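You operate a simulated robot arm through the tools that you are given. There is no shell and no other tool. Be economical: measure what you need, move in short steps, check, and stop when the job is done.

You run a simulated robot arm. Do the job below in one go: nothing can be reset, and whatever is moved stays where it is left.

JOB
Fetch the dish from the wide drawer, tare it and scoop in about 15 g of purple mica.
Fine: within 1 g, the drawer shut, the scoop back where it lay.
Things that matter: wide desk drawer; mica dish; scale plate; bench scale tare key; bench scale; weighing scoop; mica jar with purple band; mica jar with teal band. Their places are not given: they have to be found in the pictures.

It is judged by the outcome, as a careful person would: the job done as asked, and still so three seconds after it is handed in. It fails if anything else is knocked over, pushed out of place, dropped, spilled or broken.

ROBOT AND FRAMES
A 7-joint arm with a two-finger parallel gripper, fixed in place. Base frame: the origin is at the foot of the arm, x ahead of it, y to its left, z up. Readings come in mm, rad, newtons and seconds.
With the tool pointing down near the work surface it reaches from about 100 to 860 mm from the base axis. Its first joint turns from -2.007 to 2.007 rad. Payload 3.91 kg.
Tool frame: the origin (TCP) lies between the finger pads and is the grasp point; the fingertips stand 30 mm ahead of it; z points along the fingers, y is the line along which they close. The gripper opens to 110 mm. The fingers are 20 mm wide and 10 mm thick; the gripper's body (48 by 112 mm) begins 55 mm behind the TCP.
Orientation is told as [roll, pitch, yaw] about the base's x, y, z axes, in that order, counted from this pose: with the fingers straight down and closing along the base's y, the tool's x points along the base's -x, its y along +y and its z along -z.

CONTROLS
- The arm moves only by the tool nudge_tool. Its argument "plan" is a list of rows, each an object of numbers (a shift or turn left out is 0, a gripper value left out holds the last): "tx", "ty", "tz": the shift along the base's x, y, z in mm; "rx", "ry", "rz": the turn, a rotation vector about the base's x, y, z in rad; "grip": the opening, from 0 (shut) to 1 (fully open). In form: [{"tx": .., "ty": .., "tz": .., "rx": .., "ry": .., "rz": .., "grip": ..}, ...]. A call has 1 to 8 rows; each row is the pose to reach, as a shift and turn from the pose commanded when the call began. Each row takes 0.2 s and may step no farther than 50 mm and 0.15 rad from the row before; otherwise, or with a gripper value out of range, the whole call is refused. A pose out of reach is approached as far as the arm can. The call stops where the force on the tool passes 50 N (or 10 N more than at its start, if that is more) or the arm is blocked; 0.2 s more then pass. The fingers move at their own pace (about 153 mm/s each) and stop on an object; they squeeze with about 26 N. The grip force told is the motor's: it shows also when the fingers shut on nothing. Time passes only in rows, and 0.2 s behind the last, so rows that repeat a pose let the fingers close. The reply holds the time, the measured pose of the TCP, the force on the tool along the base axes, the opening and the grip force, in the units named above and with some noise, and new pictures: "show" is both (left out), scene, wrist or none.
- Cameras (640 x 400 px; columns grow to the right, rows downward): "scene" is fixed at [399.1, -519.7, 1312.1]; the picture's right is [0.97, -0.23, 0.00], its down [-0.11, -0.47, -0.87] and it looks along [0.20, 0.85, -0.48] (base axes); focal length 351 px, centre (320, 200). "wrist" rides on the gripper at [72, 17, -103] in the tool frame; the picture's right is [-0.23, 0.97, 0.00], its down [-0.76, -0.18, -0.62] and it looks along [-0.61, -0.14, 0.78] (tool axes); focal length 222 px, centre (320, 200).
- move_column(by): slides the trunk up (or, below 0, down) by that many mm; the arm rides with it, the base frame stays. It gives what a move gives, with no picture.
- point_at(camera, pixels): for up to 12 pixels [column, row] of the newest picture of that camera ("zoom" is the newest enlarged one), the place [x, y, z] in the base frame of the surface seen there, good to about 3 mm, but the place of the scene camera against the robot may be out by one fixed shift of up to 25 mm in any direction. The clock stands still meanwhile.
- enlarge(camera, box): a new picture of the part [left, top, right, bottom] of that camera's present view, enlarged. The clock stands still meanwhile.
- hand_in(): hands the job in; it is judged then, once.

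Keep the steps short. Do not move on a guess: measure, check each grasp and each placing, and mend mistakes. In all there are 80 turns and 200 pictures (those below and enlarged ones count). Leave the gripper open and the arm clear of the work at the hand-in unless told otherwise, and finish with a single line.

The tools are called after "Request:" as a command line: name --argument value ..., lists and objects as JSON in quotes. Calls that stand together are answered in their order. nudge_tool: Moves the arm, as the interface text tells. Its arguments: {"type":"object","properties":{"plan":{"type":"array","items":{"type":"object","properties":{"tx":{"type":"number"},"ty":{"type":"number"},"tz":{"type":"number"},"rx":{"type":"number"},"ry":{"type":"number"},"rz":{"type":"number"},"grip":{"type":"number"}}}},"show":{"type":"string","enum":["both","scene","wrist","none"]}},"required":["plan"]} The other tools are called the same way: move_column (by) slides the trunk up or down; point_at (camera, pixels) gives the place of the surface under pixels of a picture; enlarge (camera, box) takes an enlarged picture of a part of a camera's view; hand_in () hands the job in.

At the start:

```text
t: 0.0
tool_pos: [319.7, 359.0, 1135.4]
tool_rot: [-0.001, 0.0, -0.001]
contact_force: [0.1, -1.1, -0.4]
grip_width: 109.9
grip_force: 0.0
trunk travel left (down, up): [-700.0, 290.0]
```

scene: 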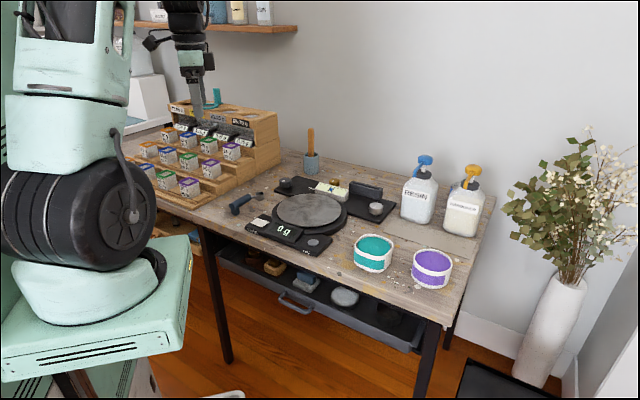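
wrist: 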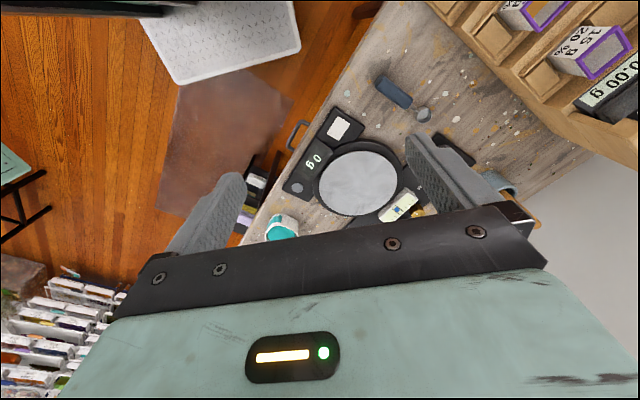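

I see the bench with the scale at about (310,210), jars at (373,252) and (431,268), and the drawer below. I'll enlarge the key areas first.

Request:
enlarge --camera "scene" --box '[210, 140, 370, 240]'

Request:
enlarge --camera "scene" --box '[200, 220, 460, 382]'

Request:
point_at --camera "scene" --pixels '[[309, 210], [373, 242], [431, 258], [373, 270], [431, 288], [292, 304], [344, 297], [240, 202], [311, 135], [313, 243], [262, 221], [335, 189]]'

```text
4.00 times, centred on (290, 190) of scene
```

zoom: 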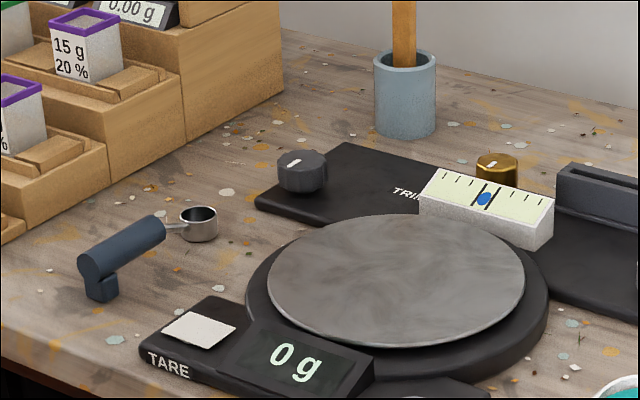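

```text
2.46 times, centred on (330, 301) of scene
```

zoom: 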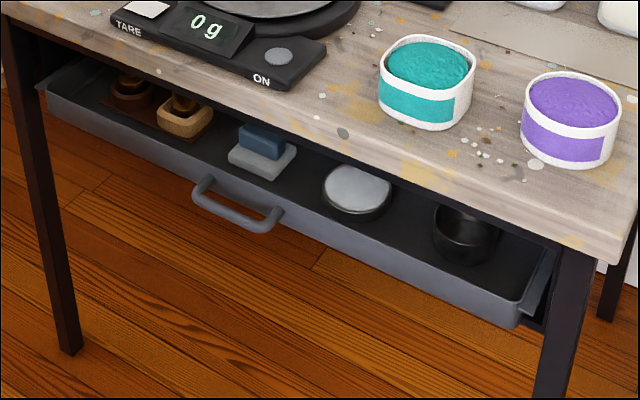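

```text
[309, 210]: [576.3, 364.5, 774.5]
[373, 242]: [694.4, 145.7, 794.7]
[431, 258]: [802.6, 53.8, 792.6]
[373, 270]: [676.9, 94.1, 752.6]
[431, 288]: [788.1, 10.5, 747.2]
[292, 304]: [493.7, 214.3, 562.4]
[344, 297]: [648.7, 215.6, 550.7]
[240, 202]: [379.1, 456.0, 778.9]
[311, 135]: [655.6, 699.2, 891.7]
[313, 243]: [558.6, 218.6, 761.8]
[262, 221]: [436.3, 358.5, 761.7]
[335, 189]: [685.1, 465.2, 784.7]
```

The desk top reads about z 750 and the drawer is ajar below. I'll enlarge the drawer contents and measure edges.

Request:
enlarge --camera "scene" --box '[280, 260, 440, 360]'

Request:
point_at --camera "scene" --pixels '[[220, 256], [280, 293], [312, 311], [405, 348], [345, 290], [330, 298], [358, 300], [388, 318], [250, 235], [340, 273], [440, 322], [380, 292]]'

Request:
enlarge --camera "wrist" --box '[220, 60, 540, 260]'

```text
4.00 times, centred on (360, 310) of scene
```

zoom: 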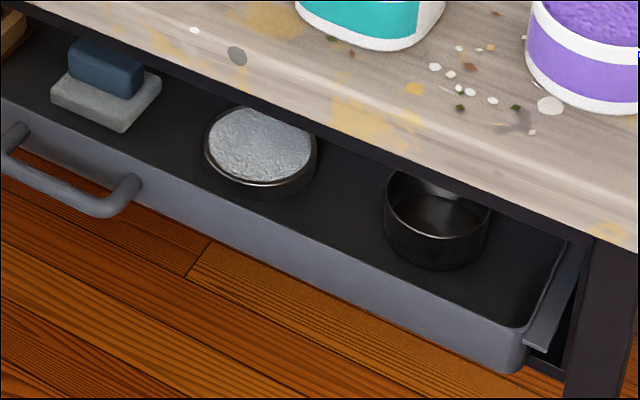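

```text
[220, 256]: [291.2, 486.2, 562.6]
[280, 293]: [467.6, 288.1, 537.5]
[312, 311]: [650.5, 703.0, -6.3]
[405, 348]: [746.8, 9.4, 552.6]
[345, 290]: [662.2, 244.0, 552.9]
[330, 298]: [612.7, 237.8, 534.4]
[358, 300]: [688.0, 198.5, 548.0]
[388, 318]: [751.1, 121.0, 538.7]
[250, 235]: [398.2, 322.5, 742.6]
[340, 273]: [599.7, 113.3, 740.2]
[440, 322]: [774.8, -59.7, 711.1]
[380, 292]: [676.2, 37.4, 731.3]
```

```text
2.00 times, centred on (380, 160) of wrist
```

zoom: 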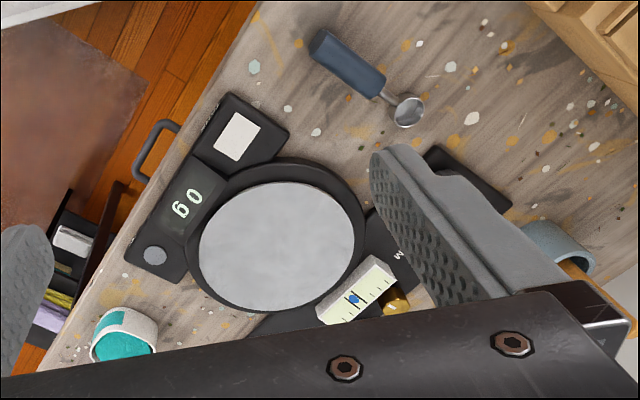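

I'll measure the same features from the wrist camera to find the scene camera's offset and get the true places.

Request:
point_at --camera "wrist" --pixels '[[358, 183], [338, 127], [297, 188], [292, 132], [300, 124], [382, 87], [405, 98], [423, 115], [281, 228], [330, 110], [275, 195], [300, 160]]'

Request:
point_at --camera "scene" --pixels '[[259, 222], [312, 242], [232, 210], [251, 196], [259, 194], [282, 298], [288, 303], [300, 310], [310, 310], [309, 306], [281, 293], [296, 308]]'

```text
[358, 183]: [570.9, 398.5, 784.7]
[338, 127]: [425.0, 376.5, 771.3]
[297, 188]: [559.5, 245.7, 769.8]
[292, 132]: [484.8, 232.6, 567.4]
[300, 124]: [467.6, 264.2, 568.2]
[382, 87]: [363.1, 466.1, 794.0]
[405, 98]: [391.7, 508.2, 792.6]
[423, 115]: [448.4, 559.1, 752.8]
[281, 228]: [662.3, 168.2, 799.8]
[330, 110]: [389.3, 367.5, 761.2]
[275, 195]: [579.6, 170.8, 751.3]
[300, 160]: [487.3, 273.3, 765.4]
```

```text
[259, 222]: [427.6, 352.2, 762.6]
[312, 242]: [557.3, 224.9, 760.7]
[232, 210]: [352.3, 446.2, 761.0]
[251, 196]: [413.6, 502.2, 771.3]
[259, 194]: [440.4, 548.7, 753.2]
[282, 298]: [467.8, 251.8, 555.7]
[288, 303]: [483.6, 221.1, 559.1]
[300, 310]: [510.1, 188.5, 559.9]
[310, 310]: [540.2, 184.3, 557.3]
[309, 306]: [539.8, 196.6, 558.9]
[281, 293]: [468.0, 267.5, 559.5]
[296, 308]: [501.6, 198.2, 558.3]
```

Scene offset is about (+1,+20,+9) mm: true = scene + that. Handle bar centre is near (488,233,567), running parallel to the desk front (45°). I'll move out in front of the desk and turn the tool −45°.

Request:
nudge_tool --plan '[{"tx": 8, "ty": -30, "tz": -29, "rz": -0.098}, {"tx": 15, "ty": -60, "tz": -58, "rz": -0.196}, {"tx": 23, "ty": -90, "tz": -87, "rz": -0.294}, {"tx": 30, "ty": -120, "tz": -117, "rz": -0.393}, {"tx": 38, "ty": -150, "tz": -146, "rz": -0.491}, {"tx": 45, "ty": -180, "tz": -175, "rz": -0.589}, {"tx": 53, "ty": -210, "tz": -205, "rz": -0.687}, {"tx": 60, "ty": -239, "tz": -235, "rz": -0.785}]'

```text
t: 1.8
tool_pos: [379.6, 122.3, 901.4]
tool_rot: [-0.001, 0.0, -0.786]
contact_force: [-0.5, 0.7, -0.2]
grip_width: 109.8
grip_force: 0.2
trunk travel left (down, up): [-700.0, 290.0]
```

scene: 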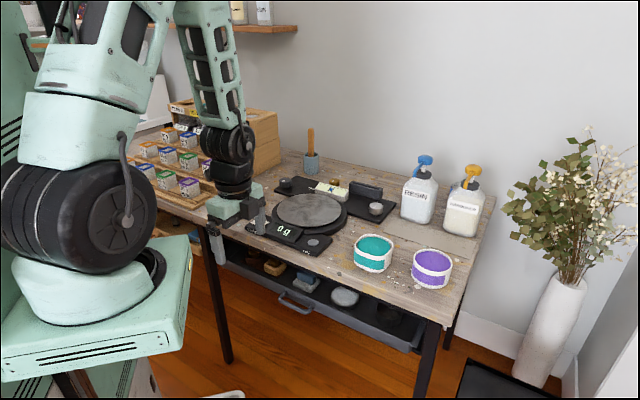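
wrist: 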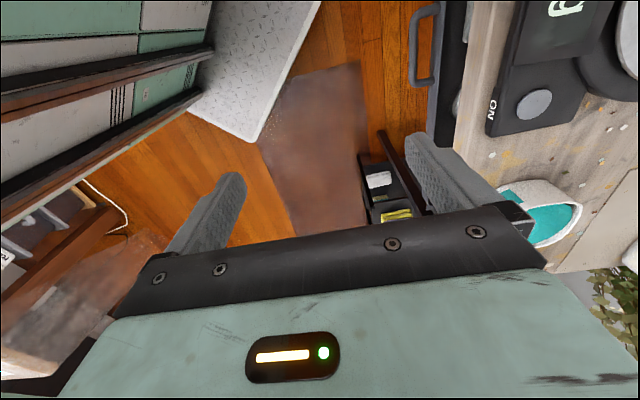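

Handle visible in wrist at about (425,45). Measure it along with drawer front.

Request:
point_at --camera "wrist" --pixels '[[416, 48], [417, 20], [414, 75], [432, 8], [428, 82], [446, 40], [455, 60], [440, 85], [470, 100], [437, 25], [476, 60]]'

Request:
enlarge --camera "wrist" --box '[380, 0, 540, 100]'

```text
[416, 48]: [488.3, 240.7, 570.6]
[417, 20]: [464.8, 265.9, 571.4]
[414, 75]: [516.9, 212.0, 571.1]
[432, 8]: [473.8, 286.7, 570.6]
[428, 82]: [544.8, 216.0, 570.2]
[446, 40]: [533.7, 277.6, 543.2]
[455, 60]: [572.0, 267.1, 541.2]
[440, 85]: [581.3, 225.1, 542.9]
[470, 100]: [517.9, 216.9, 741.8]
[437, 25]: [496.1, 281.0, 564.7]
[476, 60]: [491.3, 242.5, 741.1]
```

```text
4.00 times, centred on (460, 50) of wrist
```

zoom: 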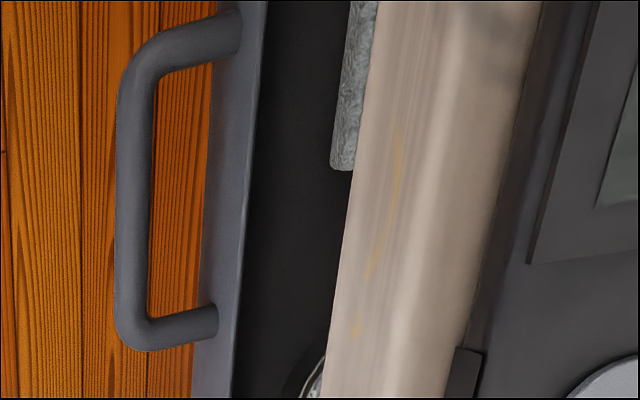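

The bar centre is (491,239,~565), the drawer floor z≈542. I'll tilt the tool 0.7 rad inward and go to a standoff 90 mm from the handle, fingers half closed.

Request:
nudge_tool --plan '[{"tx": 9, "ty": 10, "tz": -37, "rx": 0.071, "ry": -0.071, "grip": 0.32}, {"tx": 18, "ty": 20, "tz": -74, "rx": 0.142, "ry": -0.142}, {"tx": 28, "ty": 30, "tz": -111, "rx": 0.212, "ry": -0.212}, {"tx": 37, "ty": 40, "tz": -148, "rx": 0.283, "ry": -0.283}, {"tx": 46, "ty": 50, "tz": -185, "rx": 0.354, "ry": -0.354}, {"tx": 55, "ty": 60, "tz": -222, "rx": 0.425, "ry": -0.425}, {"tx": 65, "ty": 70, "tz": -258, "rx": 0.495, "ry": -0.495}]'

```text
t: 3.4
tool_pos: [444.8, 188.9, 641.6]
tool_rot: [0.702, 0.0, -0.784]
contact_force: [-0.3, 0.1, -0.1]
grip_width: 35.3
grip_force: 0.1
trunk travel left (down, up): [-700.0, 290.0]
```

scene: 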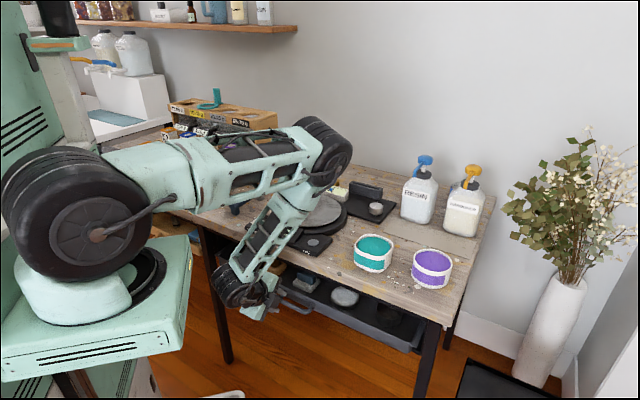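
wrist: 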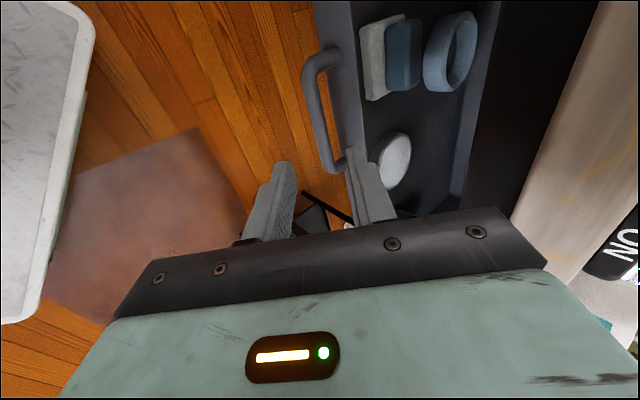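

Standoff reached. Inside the drawer I now see a blue ring-shaped object at (450,52) too. Enlarge and measure.

Request:
enlarge --camera "wrist" --box '[290, 0, 530, 220]'

Request:
point_at --camera "wrist" --pixels '[[322, 110], [307, 70], [338, 160], [395, 160], [450, 50], [462, 20], [437, 80], [350, 90], [378, 50], [405, 50], [425, 150]]'

```text
1.82 times, centred on (410, 110) of wrist
```

zoom: 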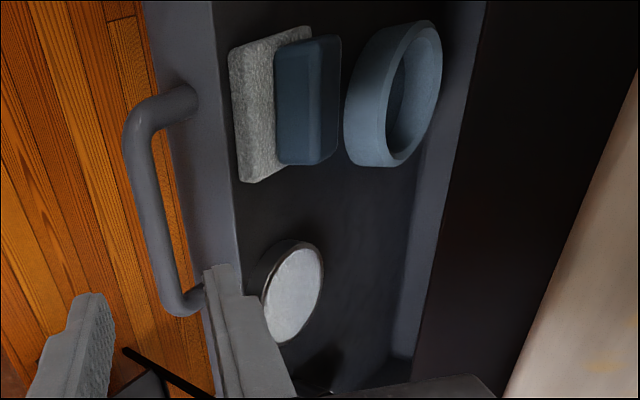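

```text
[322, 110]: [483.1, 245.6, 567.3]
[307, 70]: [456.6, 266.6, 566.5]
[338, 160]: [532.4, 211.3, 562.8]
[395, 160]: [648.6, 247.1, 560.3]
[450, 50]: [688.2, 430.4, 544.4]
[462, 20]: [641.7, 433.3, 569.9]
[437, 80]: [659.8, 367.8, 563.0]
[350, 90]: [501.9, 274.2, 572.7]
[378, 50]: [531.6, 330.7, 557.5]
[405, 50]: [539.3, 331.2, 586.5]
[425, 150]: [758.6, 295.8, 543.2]
```

The blue open dish (~(660,400)) at the back looks like the empty dish. First grip the handle: advance 90 mm along the fingers, then close.

Request:
nudge_tool --plan '[{"tx": 14, "ty": 16, "tz": -24}, {"tx": 28, "ty": 32, "tz": -48}, {"tx": 41, "ty": 45, "tz": -70}]'

```text
t: 4.2
tool_pos: [485.5, 234.9, 572.9]
tool_rot: [0.699, -0.002, -0.785]
contact_force: [0.2, -0.1, 0.3]
grip_width: 35.2
grip_force: 0.1
trunk travel left (down, up): [-700.0, 290.0]
```

scene: 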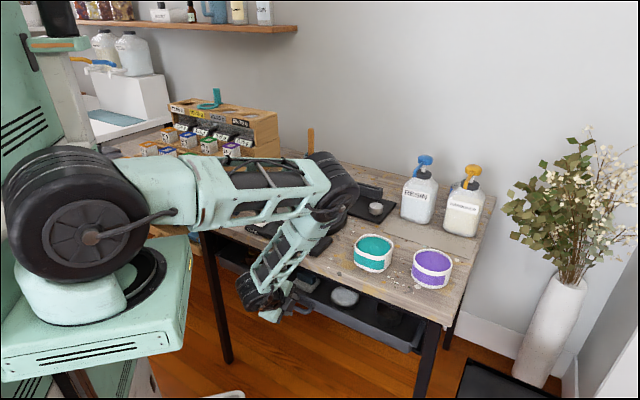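
wrist: 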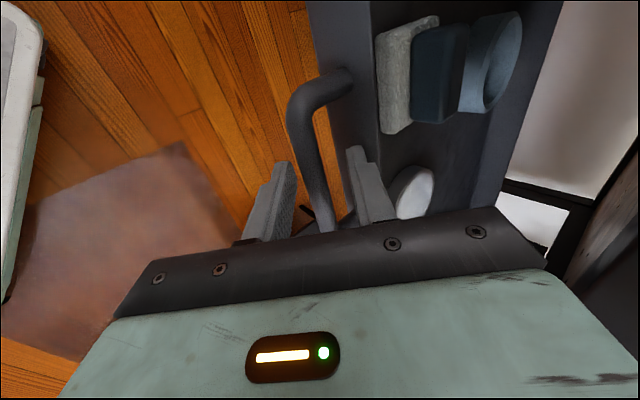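

The bar sits between the fingers. Close.

Request:
nudge_tool --plan '[{"grip": 0}, {"grip": 0}]' --show "wrist"

```text
t: 4.8
tool_pos: [484.2, 232.5, 569.4]
tool_rot: [0.694, 0.0, -0.781]
contact_force: [-4.2, -5.5, -18.0]
grip_width: 13.5
grip_force: 45.4
trunk travel left (down, up): [-700.0, 290.0]
```

wrist: 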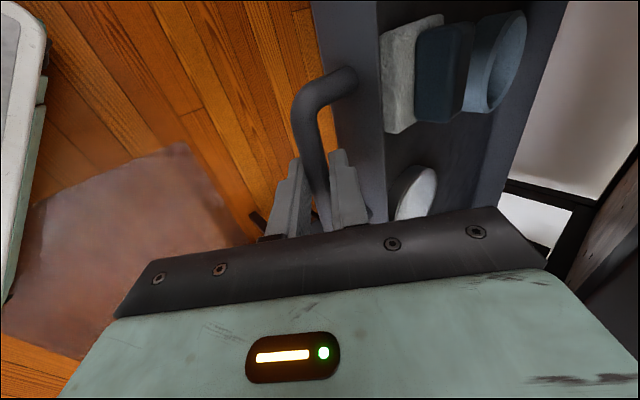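

Gripped (13.5 mm). Pull gently outward, 80 mm first.

Request:
nudge_tool --plan '[{"tx": -5, "ty": -5, "tz": -3}, {"tx": -13, "ty": -13, "tz": -3}, {"tx": -22, "ty": -22, "tz": -3}, {"tx": -31, "ty": -31, "tz": -3}, {"tx": -40, "ty": -40, "tz": -3}, {"tx": -49, "ty": -49, "tz": -3}, {"tx": -57, "ty": -57, "tz": -3}]'

```text
t: 6.4
tool_pos: [429.1, 177.9, 571.6]
tool_rot: [0.702, -0.002, -0.785]
contact_force: [8.2, -8.6, 42.3]
grip_width: 13.4
grip_force: 45.3
trunk travel left (down, up): [-700.0, 290.0]
```

scene: 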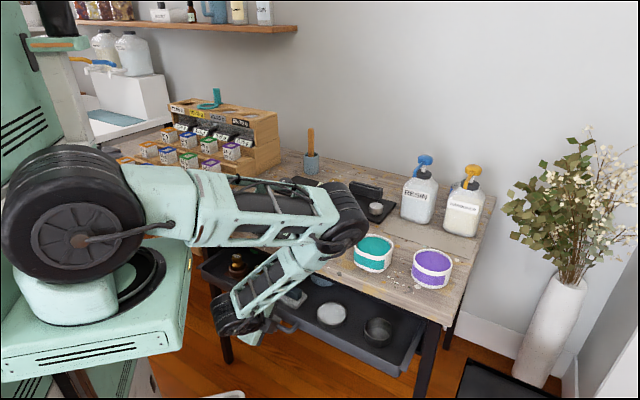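
wrist: 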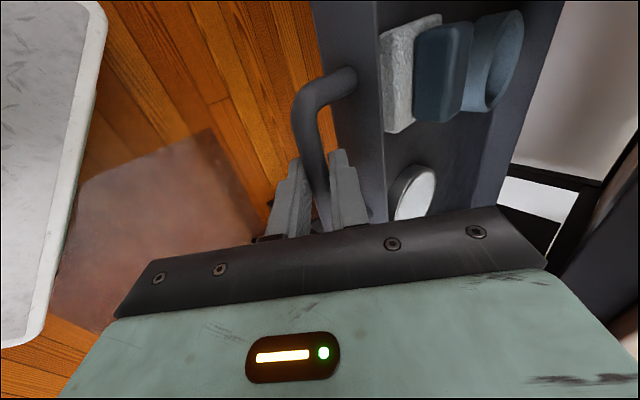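

The force grew to +42 N in z; ease upward. Also check the elbow's clearance to the desk.

Request:
point_at --camera "scene" --pixels '[[350, 215], [330, 240], [340, 250], [358, 230], [310, 250], [290, 255]]'

Request:
enlarge --camera "scene" --box '[200, 150, 440, 300]'

```text
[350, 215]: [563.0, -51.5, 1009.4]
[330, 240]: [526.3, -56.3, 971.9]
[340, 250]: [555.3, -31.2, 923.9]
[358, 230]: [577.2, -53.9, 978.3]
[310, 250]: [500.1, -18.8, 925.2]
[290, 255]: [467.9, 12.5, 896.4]
```

```text
2.67 times, centred on (320, 225) of scene
```

zoom: 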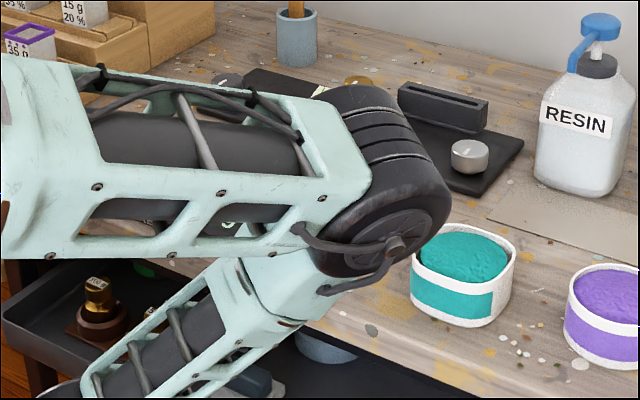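

Elbow is high (z≈920+) and clear. Continue pulling, with a 2.5 mm lift.

Request:
nudge_tool --plan '[{"tz": 2.5}, {"tx": -8, "ty": -7, "tz": 2.5}, {"tx": -17, "ty": -16, "tz": 2.5}, {"tx": -26, "ty": -25, "tz": 2.5}, {"tx": -35, "ty": -34, "tz": 2.5}, {"tx": -44, "ty": -43, "tz": 2.5}, {"tx": -53, "ty": -52, "tz": 2.5}]'

```text
t: 8.0
tool_pos: [376.2, 125.6, 571.1]
tool_rot: [0.702, -0.003, -0.786]
contact_force: [23.1, -23.2, 18.1]
grip_width: 13.6
grip_force: 45.1
trunk travel left (down, up): [-700.0, 290.0]
```

scene: 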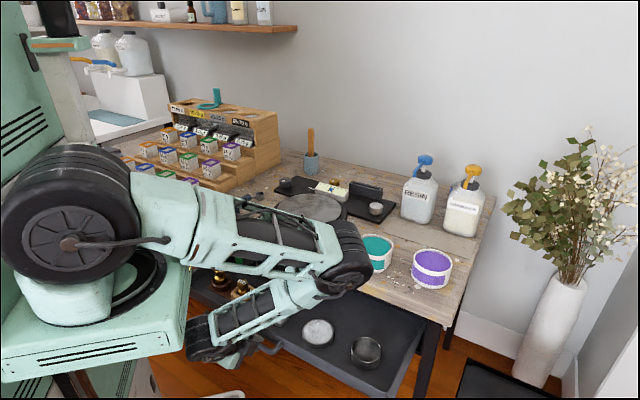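
wrist: 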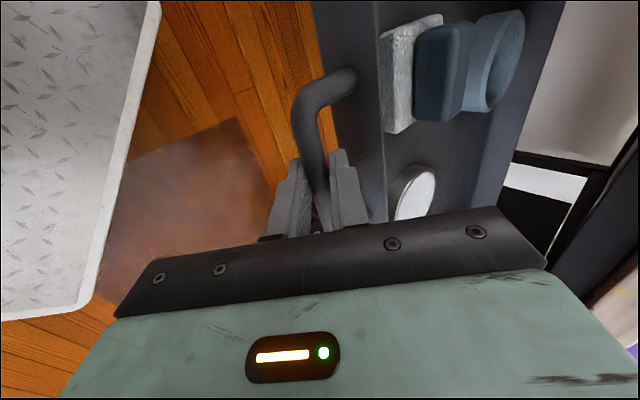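

152 mm pulled. Check the clearance between the wrist and the robot's own platform before continuing.

Request:
point_at --camera "scene" --pixels '[[192, 350], [200, 325], [180, 330], [185, 270], [230, 335], [120, 370], [318, 330], [366, 352], [240, 290], [400, 310]]'

Request:
point_at --camera "wrist" --pixels '[[500, 60], [495, 20], [480, 105], [515, 40], [550, 60], [415, 195], [100, 240], [130, 100]]'

```text
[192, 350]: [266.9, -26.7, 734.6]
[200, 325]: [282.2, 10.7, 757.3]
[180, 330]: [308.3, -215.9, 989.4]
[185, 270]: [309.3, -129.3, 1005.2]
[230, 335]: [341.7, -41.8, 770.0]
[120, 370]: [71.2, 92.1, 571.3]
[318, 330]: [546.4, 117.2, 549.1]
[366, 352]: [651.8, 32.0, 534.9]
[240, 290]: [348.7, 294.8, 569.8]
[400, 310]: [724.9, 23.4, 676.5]
```

```text
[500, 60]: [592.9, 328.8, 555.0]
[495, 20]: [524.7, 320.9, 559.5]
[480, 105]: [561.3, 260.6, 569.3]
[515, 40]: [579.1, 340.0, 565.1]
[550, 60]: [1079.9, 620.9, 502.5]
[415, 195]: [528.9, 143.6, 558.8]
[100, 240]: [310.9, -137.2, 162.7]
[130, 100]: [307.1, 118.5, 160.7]
```

Wrist passes under the carriage (z≈990) with room. Correct the sideways load and pull on 65 mm more.

Request:
nudge_tool --plan '[{"tx": 2, "ty": -2}, {"tx": -6, "ty": -10}, {"tx": -15, "ty": -19}, {"tx": -24, "ty": -28}, {"tx": -33, "ty": -37}, {"tx": -42, "ty": -46}]'

```text
t: 8.9
tool_pos: [359.5, 107.7, 572.3]
tool_rot: [0.701, 0.005, -0.768]
contact_force: [-13.9, 13.3, -39.8]
grip_width: 13.4
grip_force: 45.1
trunk travel left (down, up): [-700.0, 290.0]
stopped in row 4: the force on the tool passed its limit (the readings are from after the stop); the commanded pose is now the measured one
```

scene: 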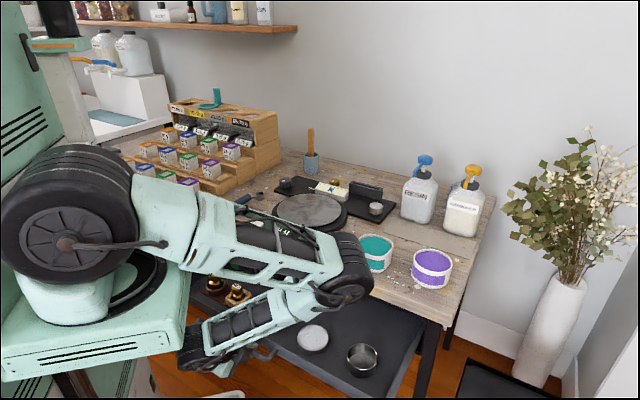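
wrist: 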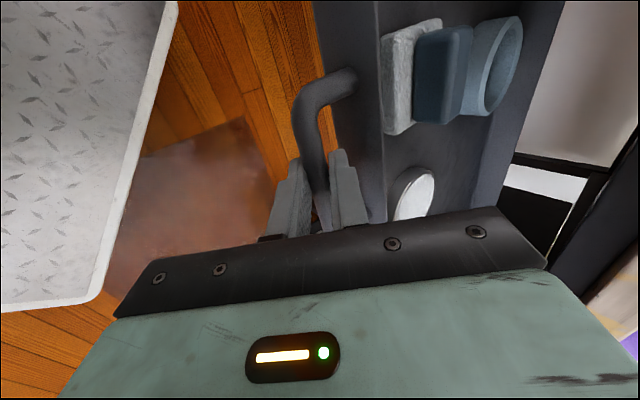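

Stopped at ~176 mm of travel. Test with a small pull whether this is the end stop.

Request:
nudge_tool --plan '[{"tx": -2, "ty": -2, "tz": 0}, {"tx": -5, "ty": -5, "tz": 0}, {"tx": -9, "ty": -9, "tz": 0}]' --show "none"

```text
t: 9.3
tool_pos: [361.7, 108.9, 571.2]
tool_rot: [0.701, 0.002, -0.767]
contact_force: [-12.6, 14.1, -36.8]
grip_width: 13.5
grip_force: 44.7
trunk travel left (down, up): [-700.0, 290.0]
stopped in row 1: the force on the tool passed its limit (the readings are from after the stop); the commanded pose is now the measured one
```

That is the drawer's end stop (175 mm of travel). Release and back off along the finger direction.

Request:
nudge_tool --plan '[{"grip": 0.32}, {"grip": 0.32}, {"tx": -9, "ty": -9, "tz": 15}, {"tx": -18, "ty": -18, "tz": 31}, {"tx": -27, "ty": -27, "tz": 46}, {"tx": -32, "ty": -32, "tz": 65}, {"tx": -32, "ty": -32, "tz": 95}]'

```text
t: 10.9
tool_pos: [329.4, 77.1, 667.8]
tool_rot: [0.703, 0.002, -0.768]
contact_force: [0.7, 0.3, 0.0]
grip_width: 35.2
grip_force: 0.2
trunk travel left (down, up): [-700.0, 290.0]
```

scene: 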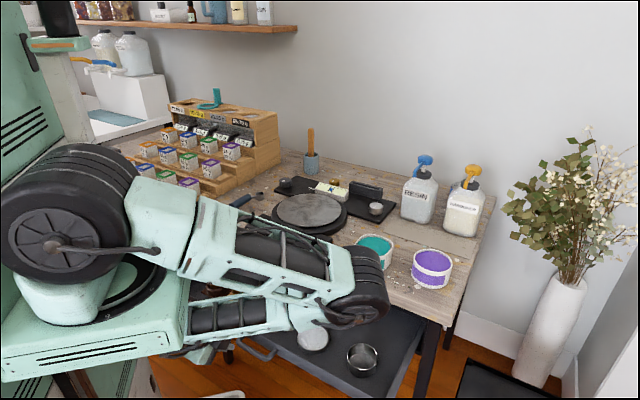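
wrist: 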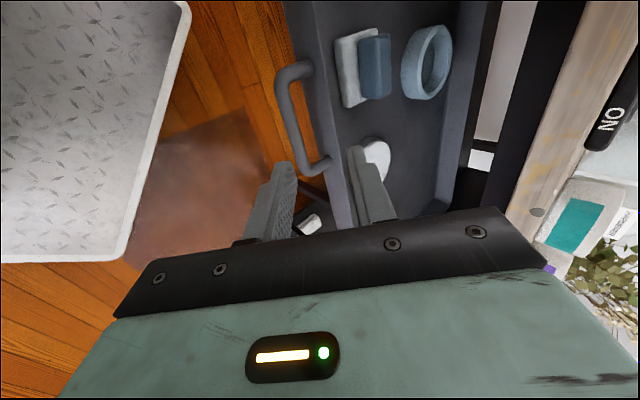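

Now raise and straighten the tool to look at the drawer from above.

Request:
nudge_tool --plan '[{"tx": 10, "ty": 10, "tz": 10, "rx": -0.07, "ry": 0.07}, {"tx": 20, "ty": 20, "tz": 30, "rx": -0.142, "ry": 0.142}, {"tx": 30, "ty": 30, "tz": 60, "rx": -0.212, "ry": 0.212}, {"tx": 40, "ty": 40, "tz": 95, "rx": -0.283, "ry": 0.283}, {"tx": 50, "ty": 50, "tz": 130, "rx": -0.354, "ry": 0.354}, {"tx": 60, "ty": 60, "tz": 165, "rx": -0.425, "ry": 0.425}, {"tx": 70, "ty": 70, "tz": 200, "rx": -0.495, "ry": 0.495}, {"tx": 80, "ty": 80, "tz": 230, "rx": -0.495, "ry": 0.495}]'

```text
t: 12.7
tool_pos: [410.2, 157.3, 897.3]
tool_rot: [0.005, 0.013, -0.771]
contact_force: [0.5, 0.3, -0.9]
grip_width: 35.2
grip_force: 0.0
out of reach, approached as far as the arm can: row 4
trunk travel left (down, up): [-700.0, 290.0]
```

scene: 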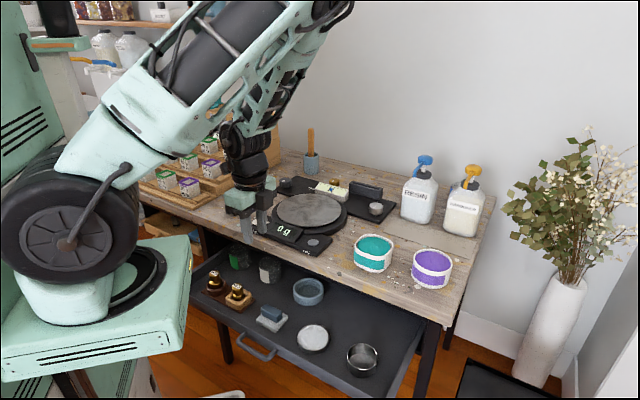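
wrist: 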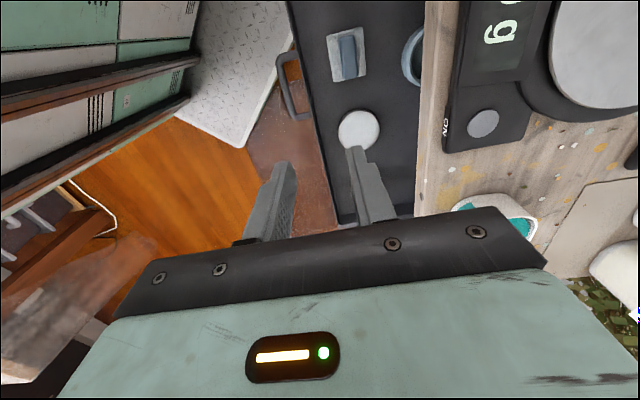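

Drawer is open. Enlarge to identify the dish among the blue bowl (308,291), silver round (313,338) and dark pot (362,359).

Request:
enlarge --camera "scene" --box '[190, 230, 430, 395]'

Request:
point_at --camera "scene" --pixels '[[308, 294], [294, 286], [308, 279], [322, 285], [308, 305], [324, 292], [292, 292], [313, 335], [362, 362], [362, 345], [347, 353], [377, 354]]'

Request:
enlarge --camera "scene" --box '[270, 260, 400, 390]'

```text
2.42 times, centred on (310, 312) of scene
```

zoom: 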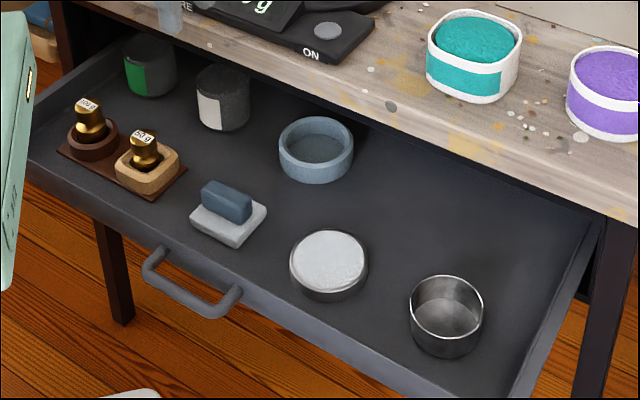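

```text
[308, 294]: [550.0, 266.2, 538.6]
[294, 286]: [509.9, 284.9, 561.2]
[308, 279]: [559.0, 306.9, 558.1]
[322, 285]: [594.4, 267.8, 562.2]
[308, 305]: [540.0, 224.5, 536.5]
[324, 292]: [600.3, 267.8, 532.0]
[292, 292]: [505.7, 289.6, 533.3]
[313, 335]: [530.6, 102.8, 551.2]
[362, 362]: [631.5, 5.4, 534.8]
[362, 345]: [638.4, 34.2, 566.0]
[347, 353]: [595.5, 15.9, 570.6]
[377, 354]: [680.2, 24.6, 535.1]
```

```text
3.08 times, centred on (335, 325) of scene
```

zoom: 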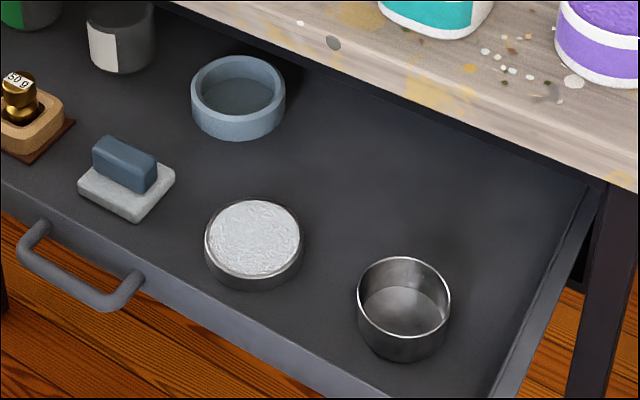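

Request:
enlarge --camera "wrist" --box '[280, 0, 440, 200]'

Request:
enlarge --camera "scene" --box '[340, 335, 390, 385]'

Request:
enlarge --camera "scene" --box '[285, 270, 335, 310]'

Request:
enlarge --camera "scene" --box '[288, 315, 338, 365]'

```text
2.00 times, centred on (360, 100) of wrist
```

zoom: 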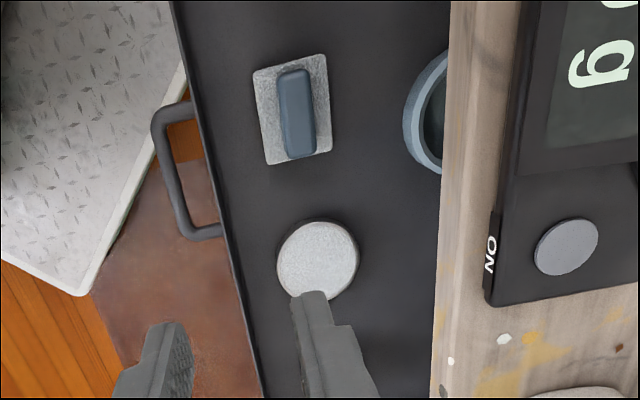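

```text
8.00 times, centred on (365, 360) of scene
```

zoom: 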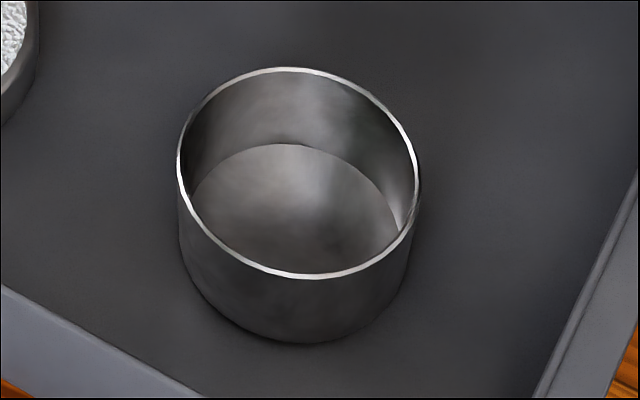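

```text
10.00 times, centred on (310, 290) of scene
```

zoom: 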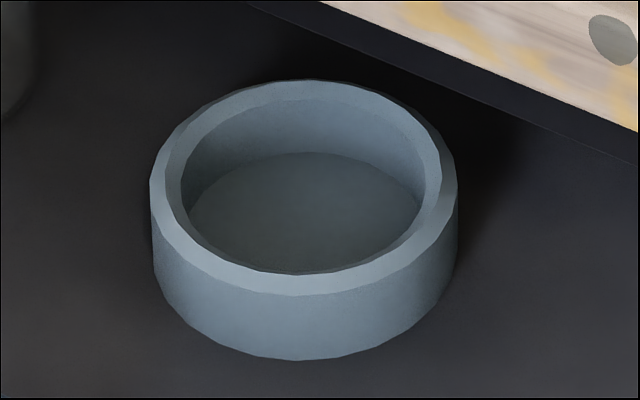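

```text
8.00 times, centred on (313, 340) of scene
```

zoom: 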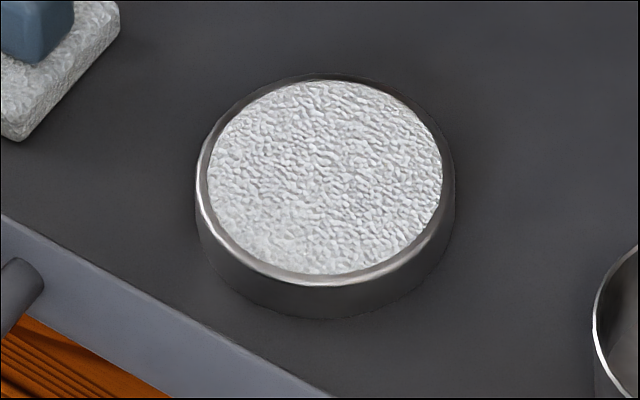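

The silver-topped tin is full; the blue ring is thick-walled and stuck under the desk even at full travel; the clean empty steel dish at (362,357) lies fully clear. I take that as the mica dish. I'll turn the tool so its camera faces out of the desk and move toward it.

Request:
nudge_tool --plan '[{"tx": 15, "ty": -25, "tz": 0, "rz": 0.145, "grip": 0.32}, {"tx": 30, "ty": -50, "rz": 0.29}, {"tx": 45, "ty": -75, "rz": 0.435}, {"tx": 60, "ty": -100, "rz": 0.58}, {"tx": 80, "ty": -130, "rz": 0.725, "grip": 0.9}, {"tx": 100, "ty": -160, "rz": 0.87}, {"tx": 120, "ty": -190, "rz": 1.015}, {"tx": 140, "ty": -215, "tz": 0, "rz": 1.16}]' --show "none"

Request:
nudge_tool --plan '[{"rz": 0.14, "tz": -10, "grip": 0.9}, {"rz": 0.28, "tz": -20}, {"rz": 0.396, "tz": -30}]'

```text
t: 14.5
tool_pos: [549.5, -59.9, 900.3]
tool_rot: [0.004, 0.01, 0.389]
contact_force: [-0.1, 0.7, 0.0]
grip_width: 98.8
grip_force: 0.1
trunk travel left (down, up): [-700.0, 290.0]
```

```text
t: 15.3
tool_pos: [548.1, -58.3, 870.2]
tool_rot: [0.005, 0.011, 0.786]
contact_force: [-0.7, 0.0, -0.7]
grip_width: 98.9
grip_force: 0.1
trunk travel left (down, up): [-700.0, 290.0]
```

scene: 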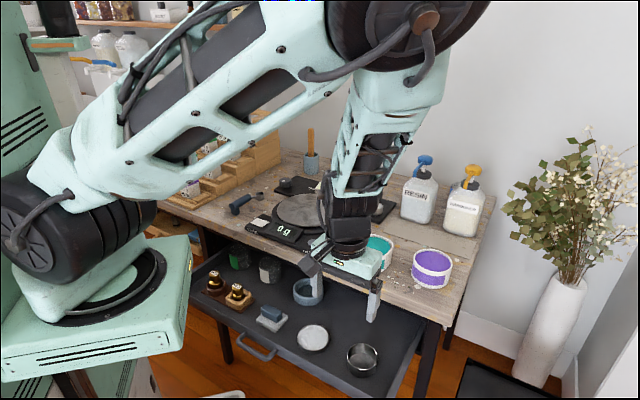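
wrist: 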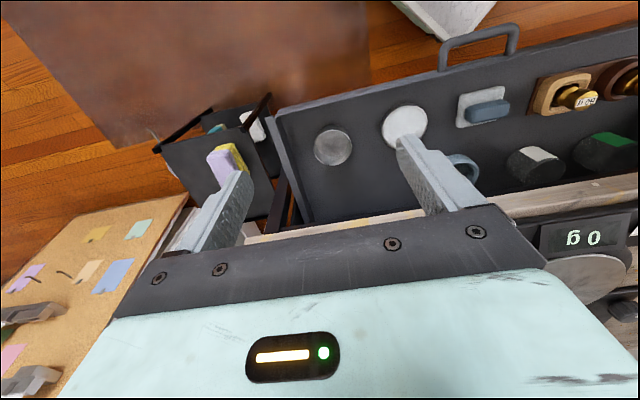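

Dish visible at wrist (333,146). Measure it.

Request:
enlarge --camera "wrist" --box '[260, 90, 460, 215]'

Request:
point_at --camera "wrist" --pixels '[[333, 146], [315, 148], [351, 142], [333, 127], [334, 164], [316, 140], [322, 130], [347, 133], [348, 158], [320, 160], [405, 122], [340, 196]]'

```text
3.20 times, centred on (360, 152) of wrist
```

zoom: 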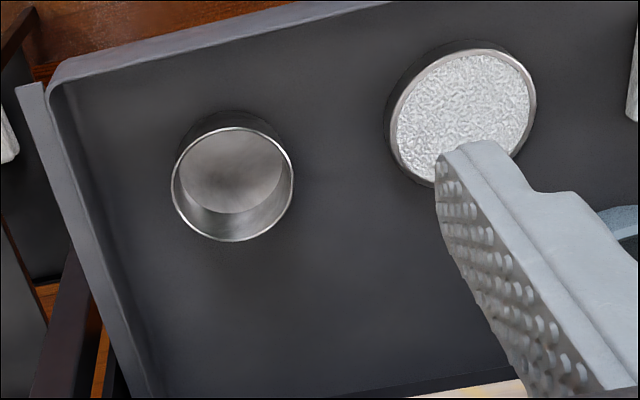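

```text
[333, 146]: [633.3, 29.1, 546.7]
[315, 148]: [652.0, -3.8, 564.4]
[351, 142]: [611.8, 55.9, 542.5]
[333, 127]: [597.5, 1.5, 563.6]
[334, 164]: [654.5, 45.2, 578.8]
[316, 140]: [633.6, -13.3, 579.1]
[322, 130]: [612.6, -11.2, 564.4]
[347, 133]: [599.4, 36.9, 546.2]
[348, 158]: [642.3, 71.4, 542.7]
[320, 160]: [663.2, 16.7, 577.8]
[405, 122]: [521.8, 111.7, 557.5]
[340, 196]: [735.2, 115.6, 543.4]
```

Dish: centre ≈(628.5,22), outer radius ≈36, rim z 579. Go above it with a 0.2 rad tilt, fingers fully open.

Request:
nudge_tool --plan '[{"tx": 16, "ty": 16, "tz": -40, "rx": 0.028, "ry": -0.028, "grip": 1}, {"tx": 32, "ty": 32, "tz": -80, "rx": 0.056, "ry": -0.056}, {"tx": 48, "ty": 48, "tz": -120, "rx": 0.085, "ry": -0.085}, {"tx": 64, "ty": 64, "tz": -160, "rx": 0.113, "ry": -0.113}, {"tx": 78, "ty": 79, "tz": -192, "rx": 0.141, "ry": -0.141}]'

```text
t: 16.5
tool_pos: [627.1, 21.6, 673.3]
tool_rot: [0.005, -0.189, 0.784]
contact_force: [-0.8, 0.0, -0.4]
grip_width: 110.0
grip_force: 0.0
trunk travel left (down, up): [-700.0, 290.0]
```

scene: 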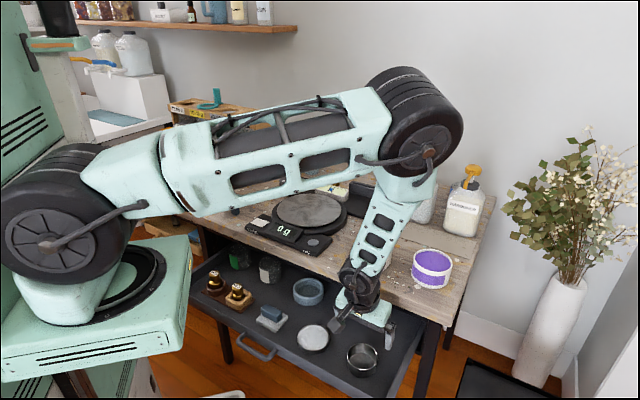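
wrist: 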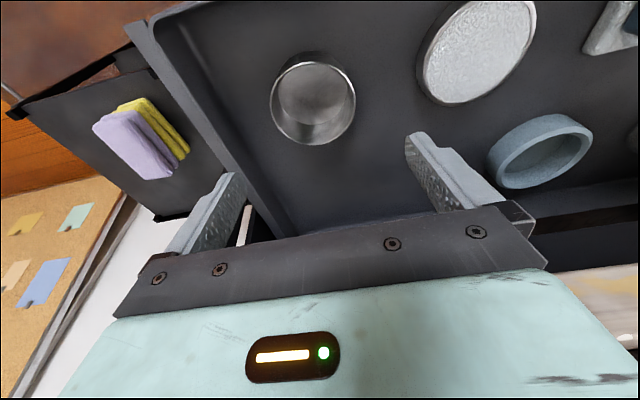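

Check that the forearm is clear of the teal jar and remeasure the dish rim.

Request:
point_at --camera "scene" --pixels '[[352, 262], [365, 255], [385, 255], [375, 230], [395, 240], [410, 205], [375, 300]]'

Request:
point_at --camera "wrist" --pixels '[[271, 100], [354, 105], [325, 144], [290, 135], [275, 80], [312, 95], [350, 85]]'

Request:
enlarge --camera "scene" --box '[300, 180, 460, 380]'

```text
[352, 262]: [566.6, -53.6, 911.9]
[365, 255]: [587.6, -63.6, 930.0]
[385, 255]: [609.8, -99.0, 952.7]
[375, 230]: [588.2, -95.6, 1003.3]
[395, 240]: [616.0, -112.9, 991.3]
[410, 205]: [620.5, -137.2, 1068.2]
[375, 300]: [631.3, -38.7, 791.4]
```

```text
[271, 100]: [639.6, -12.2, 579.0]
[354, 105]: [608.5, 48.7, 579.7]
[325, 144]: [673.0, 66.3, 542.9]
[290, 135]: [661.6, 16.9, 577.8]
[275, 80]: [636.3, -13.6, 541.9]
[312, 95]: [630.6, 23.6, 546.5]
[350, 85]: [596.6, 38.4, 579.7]
```

```text
2.00 times, centred on (380, 280) of scene
```

zoom: 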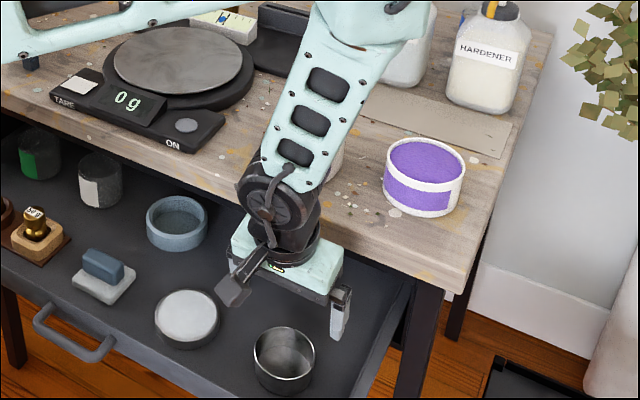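

Clear. Dish centre (628.5,21). Descend 95 mm vertically.

Request:
nudge_tool --plan '[{"tx": 0, "ty": -2, "tz": -35}, {"tx": 0, "ty": -2, "tz": -65}, {"tx": 0, "ty": -2, "tz": -85}, {"tx": 0, "ty": -2, "tz": -95}]'

```text
t: 17.5
tool_pos: [628.4, 18.0, 581.2]
tool_rot: [0.005, -0.188, 0.783]
contact_force: [1.1, -0.8, -0.4]
grip_width: 109.8
grip_force: 0.0
trunk travel left (down, up): [-700.0, 290.0]
```

scene: 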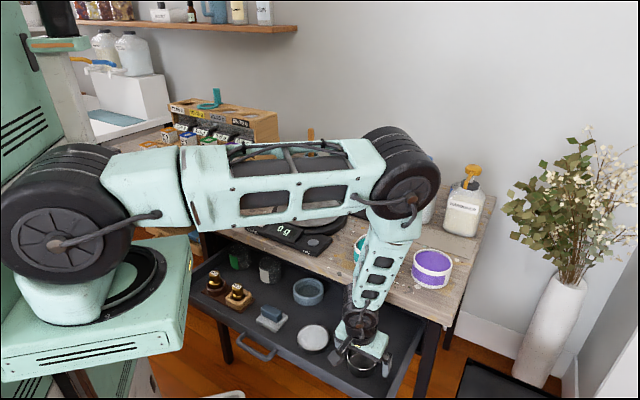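
wrist: 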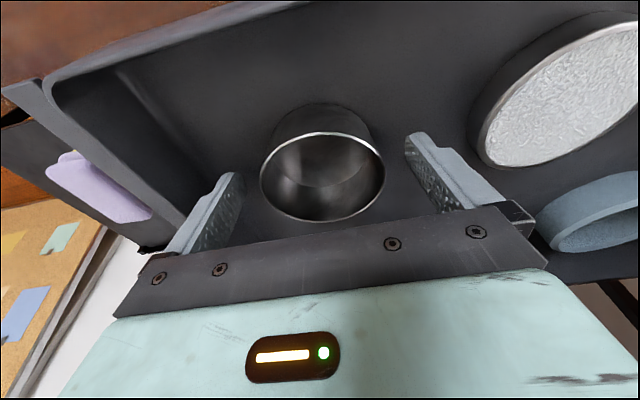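

Centred. Close on the dish.

Request:
nudge_tool --plan '[{"grip": 0.75}, {"grip": 0.68}, {"grip": 0.55}, {"grip": 0.55}]' --show "wrist"

```text
t: 18.5
tool_pos: [627.7, 18.6, 582.4]
tool_rot: [0.004, -0.188, 0.783]
contact_force: [-0.2, 0.4, 0.5]
grip_width: 69.1
grip_force: 26.2
trunk travel left (down, up): [-700.0, 290.0]
```

wrist: 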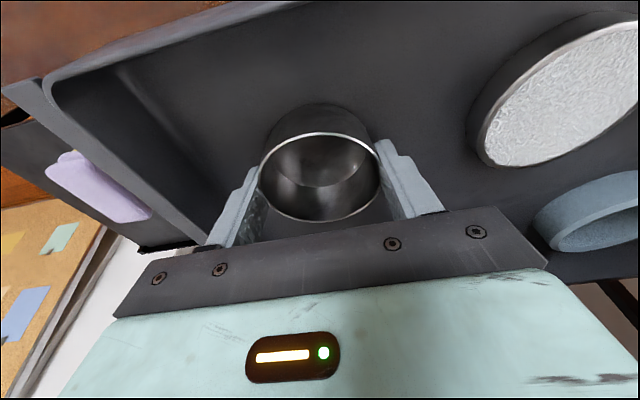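

Held (69 mm, 26 N). Lift straight up, drifting slightly away from the desk edge.

Request:
nudge_tool --plan '[{"tz": 15}, {"tx": -5, "ty": -5, "tz": 50}, {"tx": -10, "ty": -10, "tz": 95}, {"tx": -10, "ty": -10, "tz": 140}, {"tx": -10, "ty": -10, "tz": 185}, {"tx": -10, "ty": -10, "tz": 230}, {"tx": -10, "ty": -10, "tz": 275}, {"tx": -10, "ty": -10, "tz": 310}]'

```text
t: 20.3
tool_pos: [615.6, 7.4, 890.6]
tool_rot: [0.005, -0.186, 0.78]
contact_force: [-0.3, 0.4, -0.5]
grip_width: 69.6
grip_force: 25.8
trunk travel left (down, up): [-700.0, 290.0]
```

scene: 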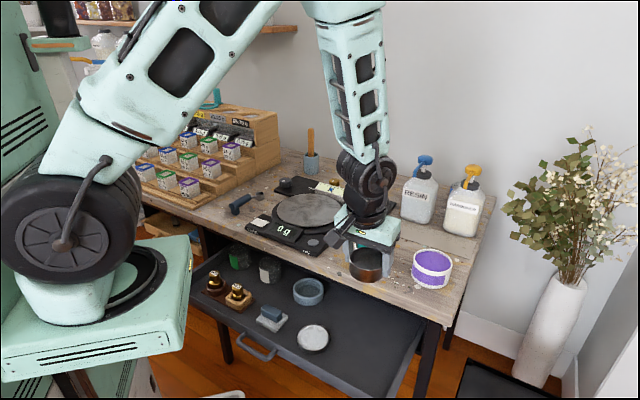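
wrist: 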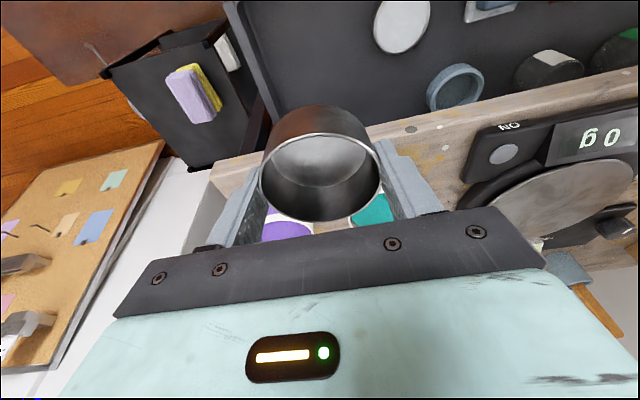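

Dish is held level. Measure the scale plate's edges.

Request:
point_at --camera "scene" --pixels '[[279, 210], [337, 210], [309, 197], [309, 224], [309, 210], [325, 187], [284, 186], [341, 190]]'

Request:
enlarge --camera "scene" --box '[230, 160, 430, 285]'

Request:
point_at --camera "wrist" --pixels '[[503, 153], [480, 190], [500, 210], [588, 160], [560, 190], [620, 180]]'

```text
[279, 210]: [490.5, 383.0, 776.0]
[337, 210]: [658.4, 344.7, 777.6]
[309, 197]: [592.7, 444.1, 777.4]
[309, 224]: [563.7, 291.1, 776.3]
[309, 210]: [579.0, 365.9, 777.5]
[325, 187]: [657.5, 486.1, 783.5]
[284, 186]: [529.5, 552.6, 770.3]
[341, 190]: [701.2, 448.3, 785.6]
```

```text
3.20 times, centred on (330, 222) of scene
```

zoom: 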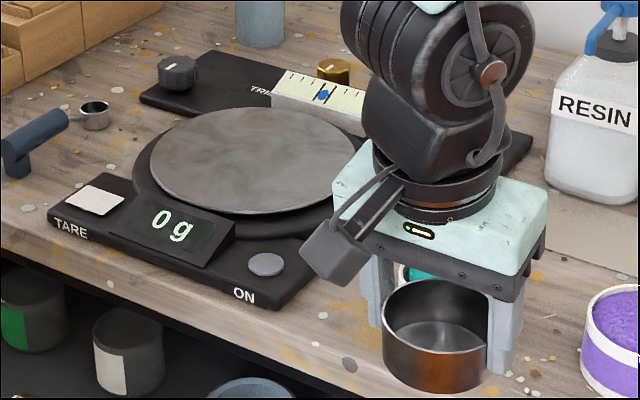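

```text
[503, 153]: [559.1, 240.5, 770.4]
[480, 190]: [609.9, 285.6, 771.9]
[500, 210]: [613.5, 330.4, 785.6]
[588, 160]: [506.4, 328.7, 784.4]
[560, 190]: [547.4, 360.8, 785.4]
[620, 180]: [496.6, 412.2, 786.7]
```

Plate centre ≈(578,387,785), r≈83. Carry the dish over it at height.

Request:
nudge_tool --plan '[{"tx": -5, "ty": 45}, {"tx": -10, "ty": 93}, {"tx": -15, "ty": 141}, {"tx": -20, "ty": 189}, {"tx": -25, "ty": 237}, {"tx": -30, "ty": 285}, {"tx": -35, "ty": 333}, {"tx": -39, "ty": 378}]'

```text
t: 22.1
tool_pos: [577.2, 388.8, 886.7]
tool_rot: [0.002, -0.19, 0.783]
contact_force: [0.5, 0.0, -1.7]
grip_width: 69.3
grip_force: 27.1
trunk travel left (down, up): [-700.0, 290.0]
```

scene: 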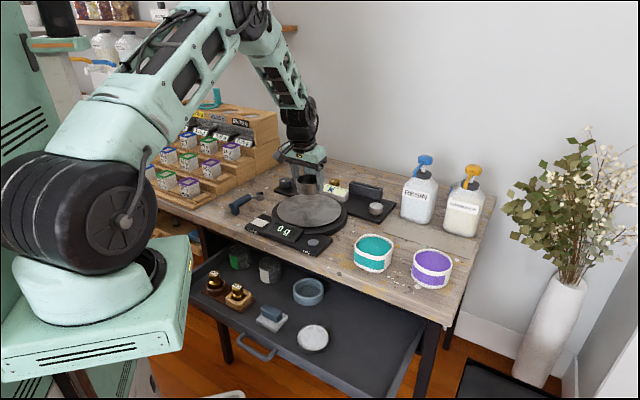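
wrist: 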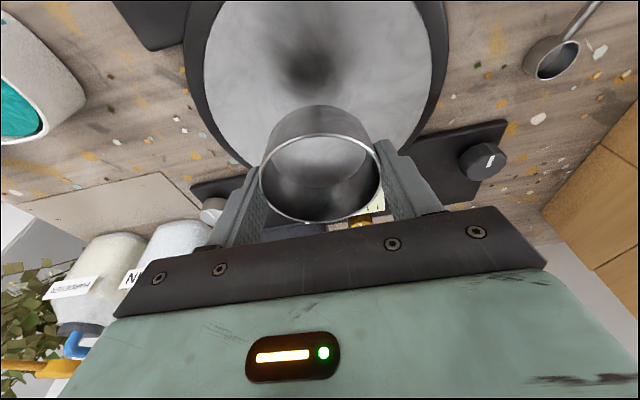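

Verify plate position from the wrist now.

Request:
point_at --camera "wrist" --pixels '[[207, 60], [428, 60], [310, 70], [310, 30], [238, 130], [404, 130], [372, 210]]'

```text
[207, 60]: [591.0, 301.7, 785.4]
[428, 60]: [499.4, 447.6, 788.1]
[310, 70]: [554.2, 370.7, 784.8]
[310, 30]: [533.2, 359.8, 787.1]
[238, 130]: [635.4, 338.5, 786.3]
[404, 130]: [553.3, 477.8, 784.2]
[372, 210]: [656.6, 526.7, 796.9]
```

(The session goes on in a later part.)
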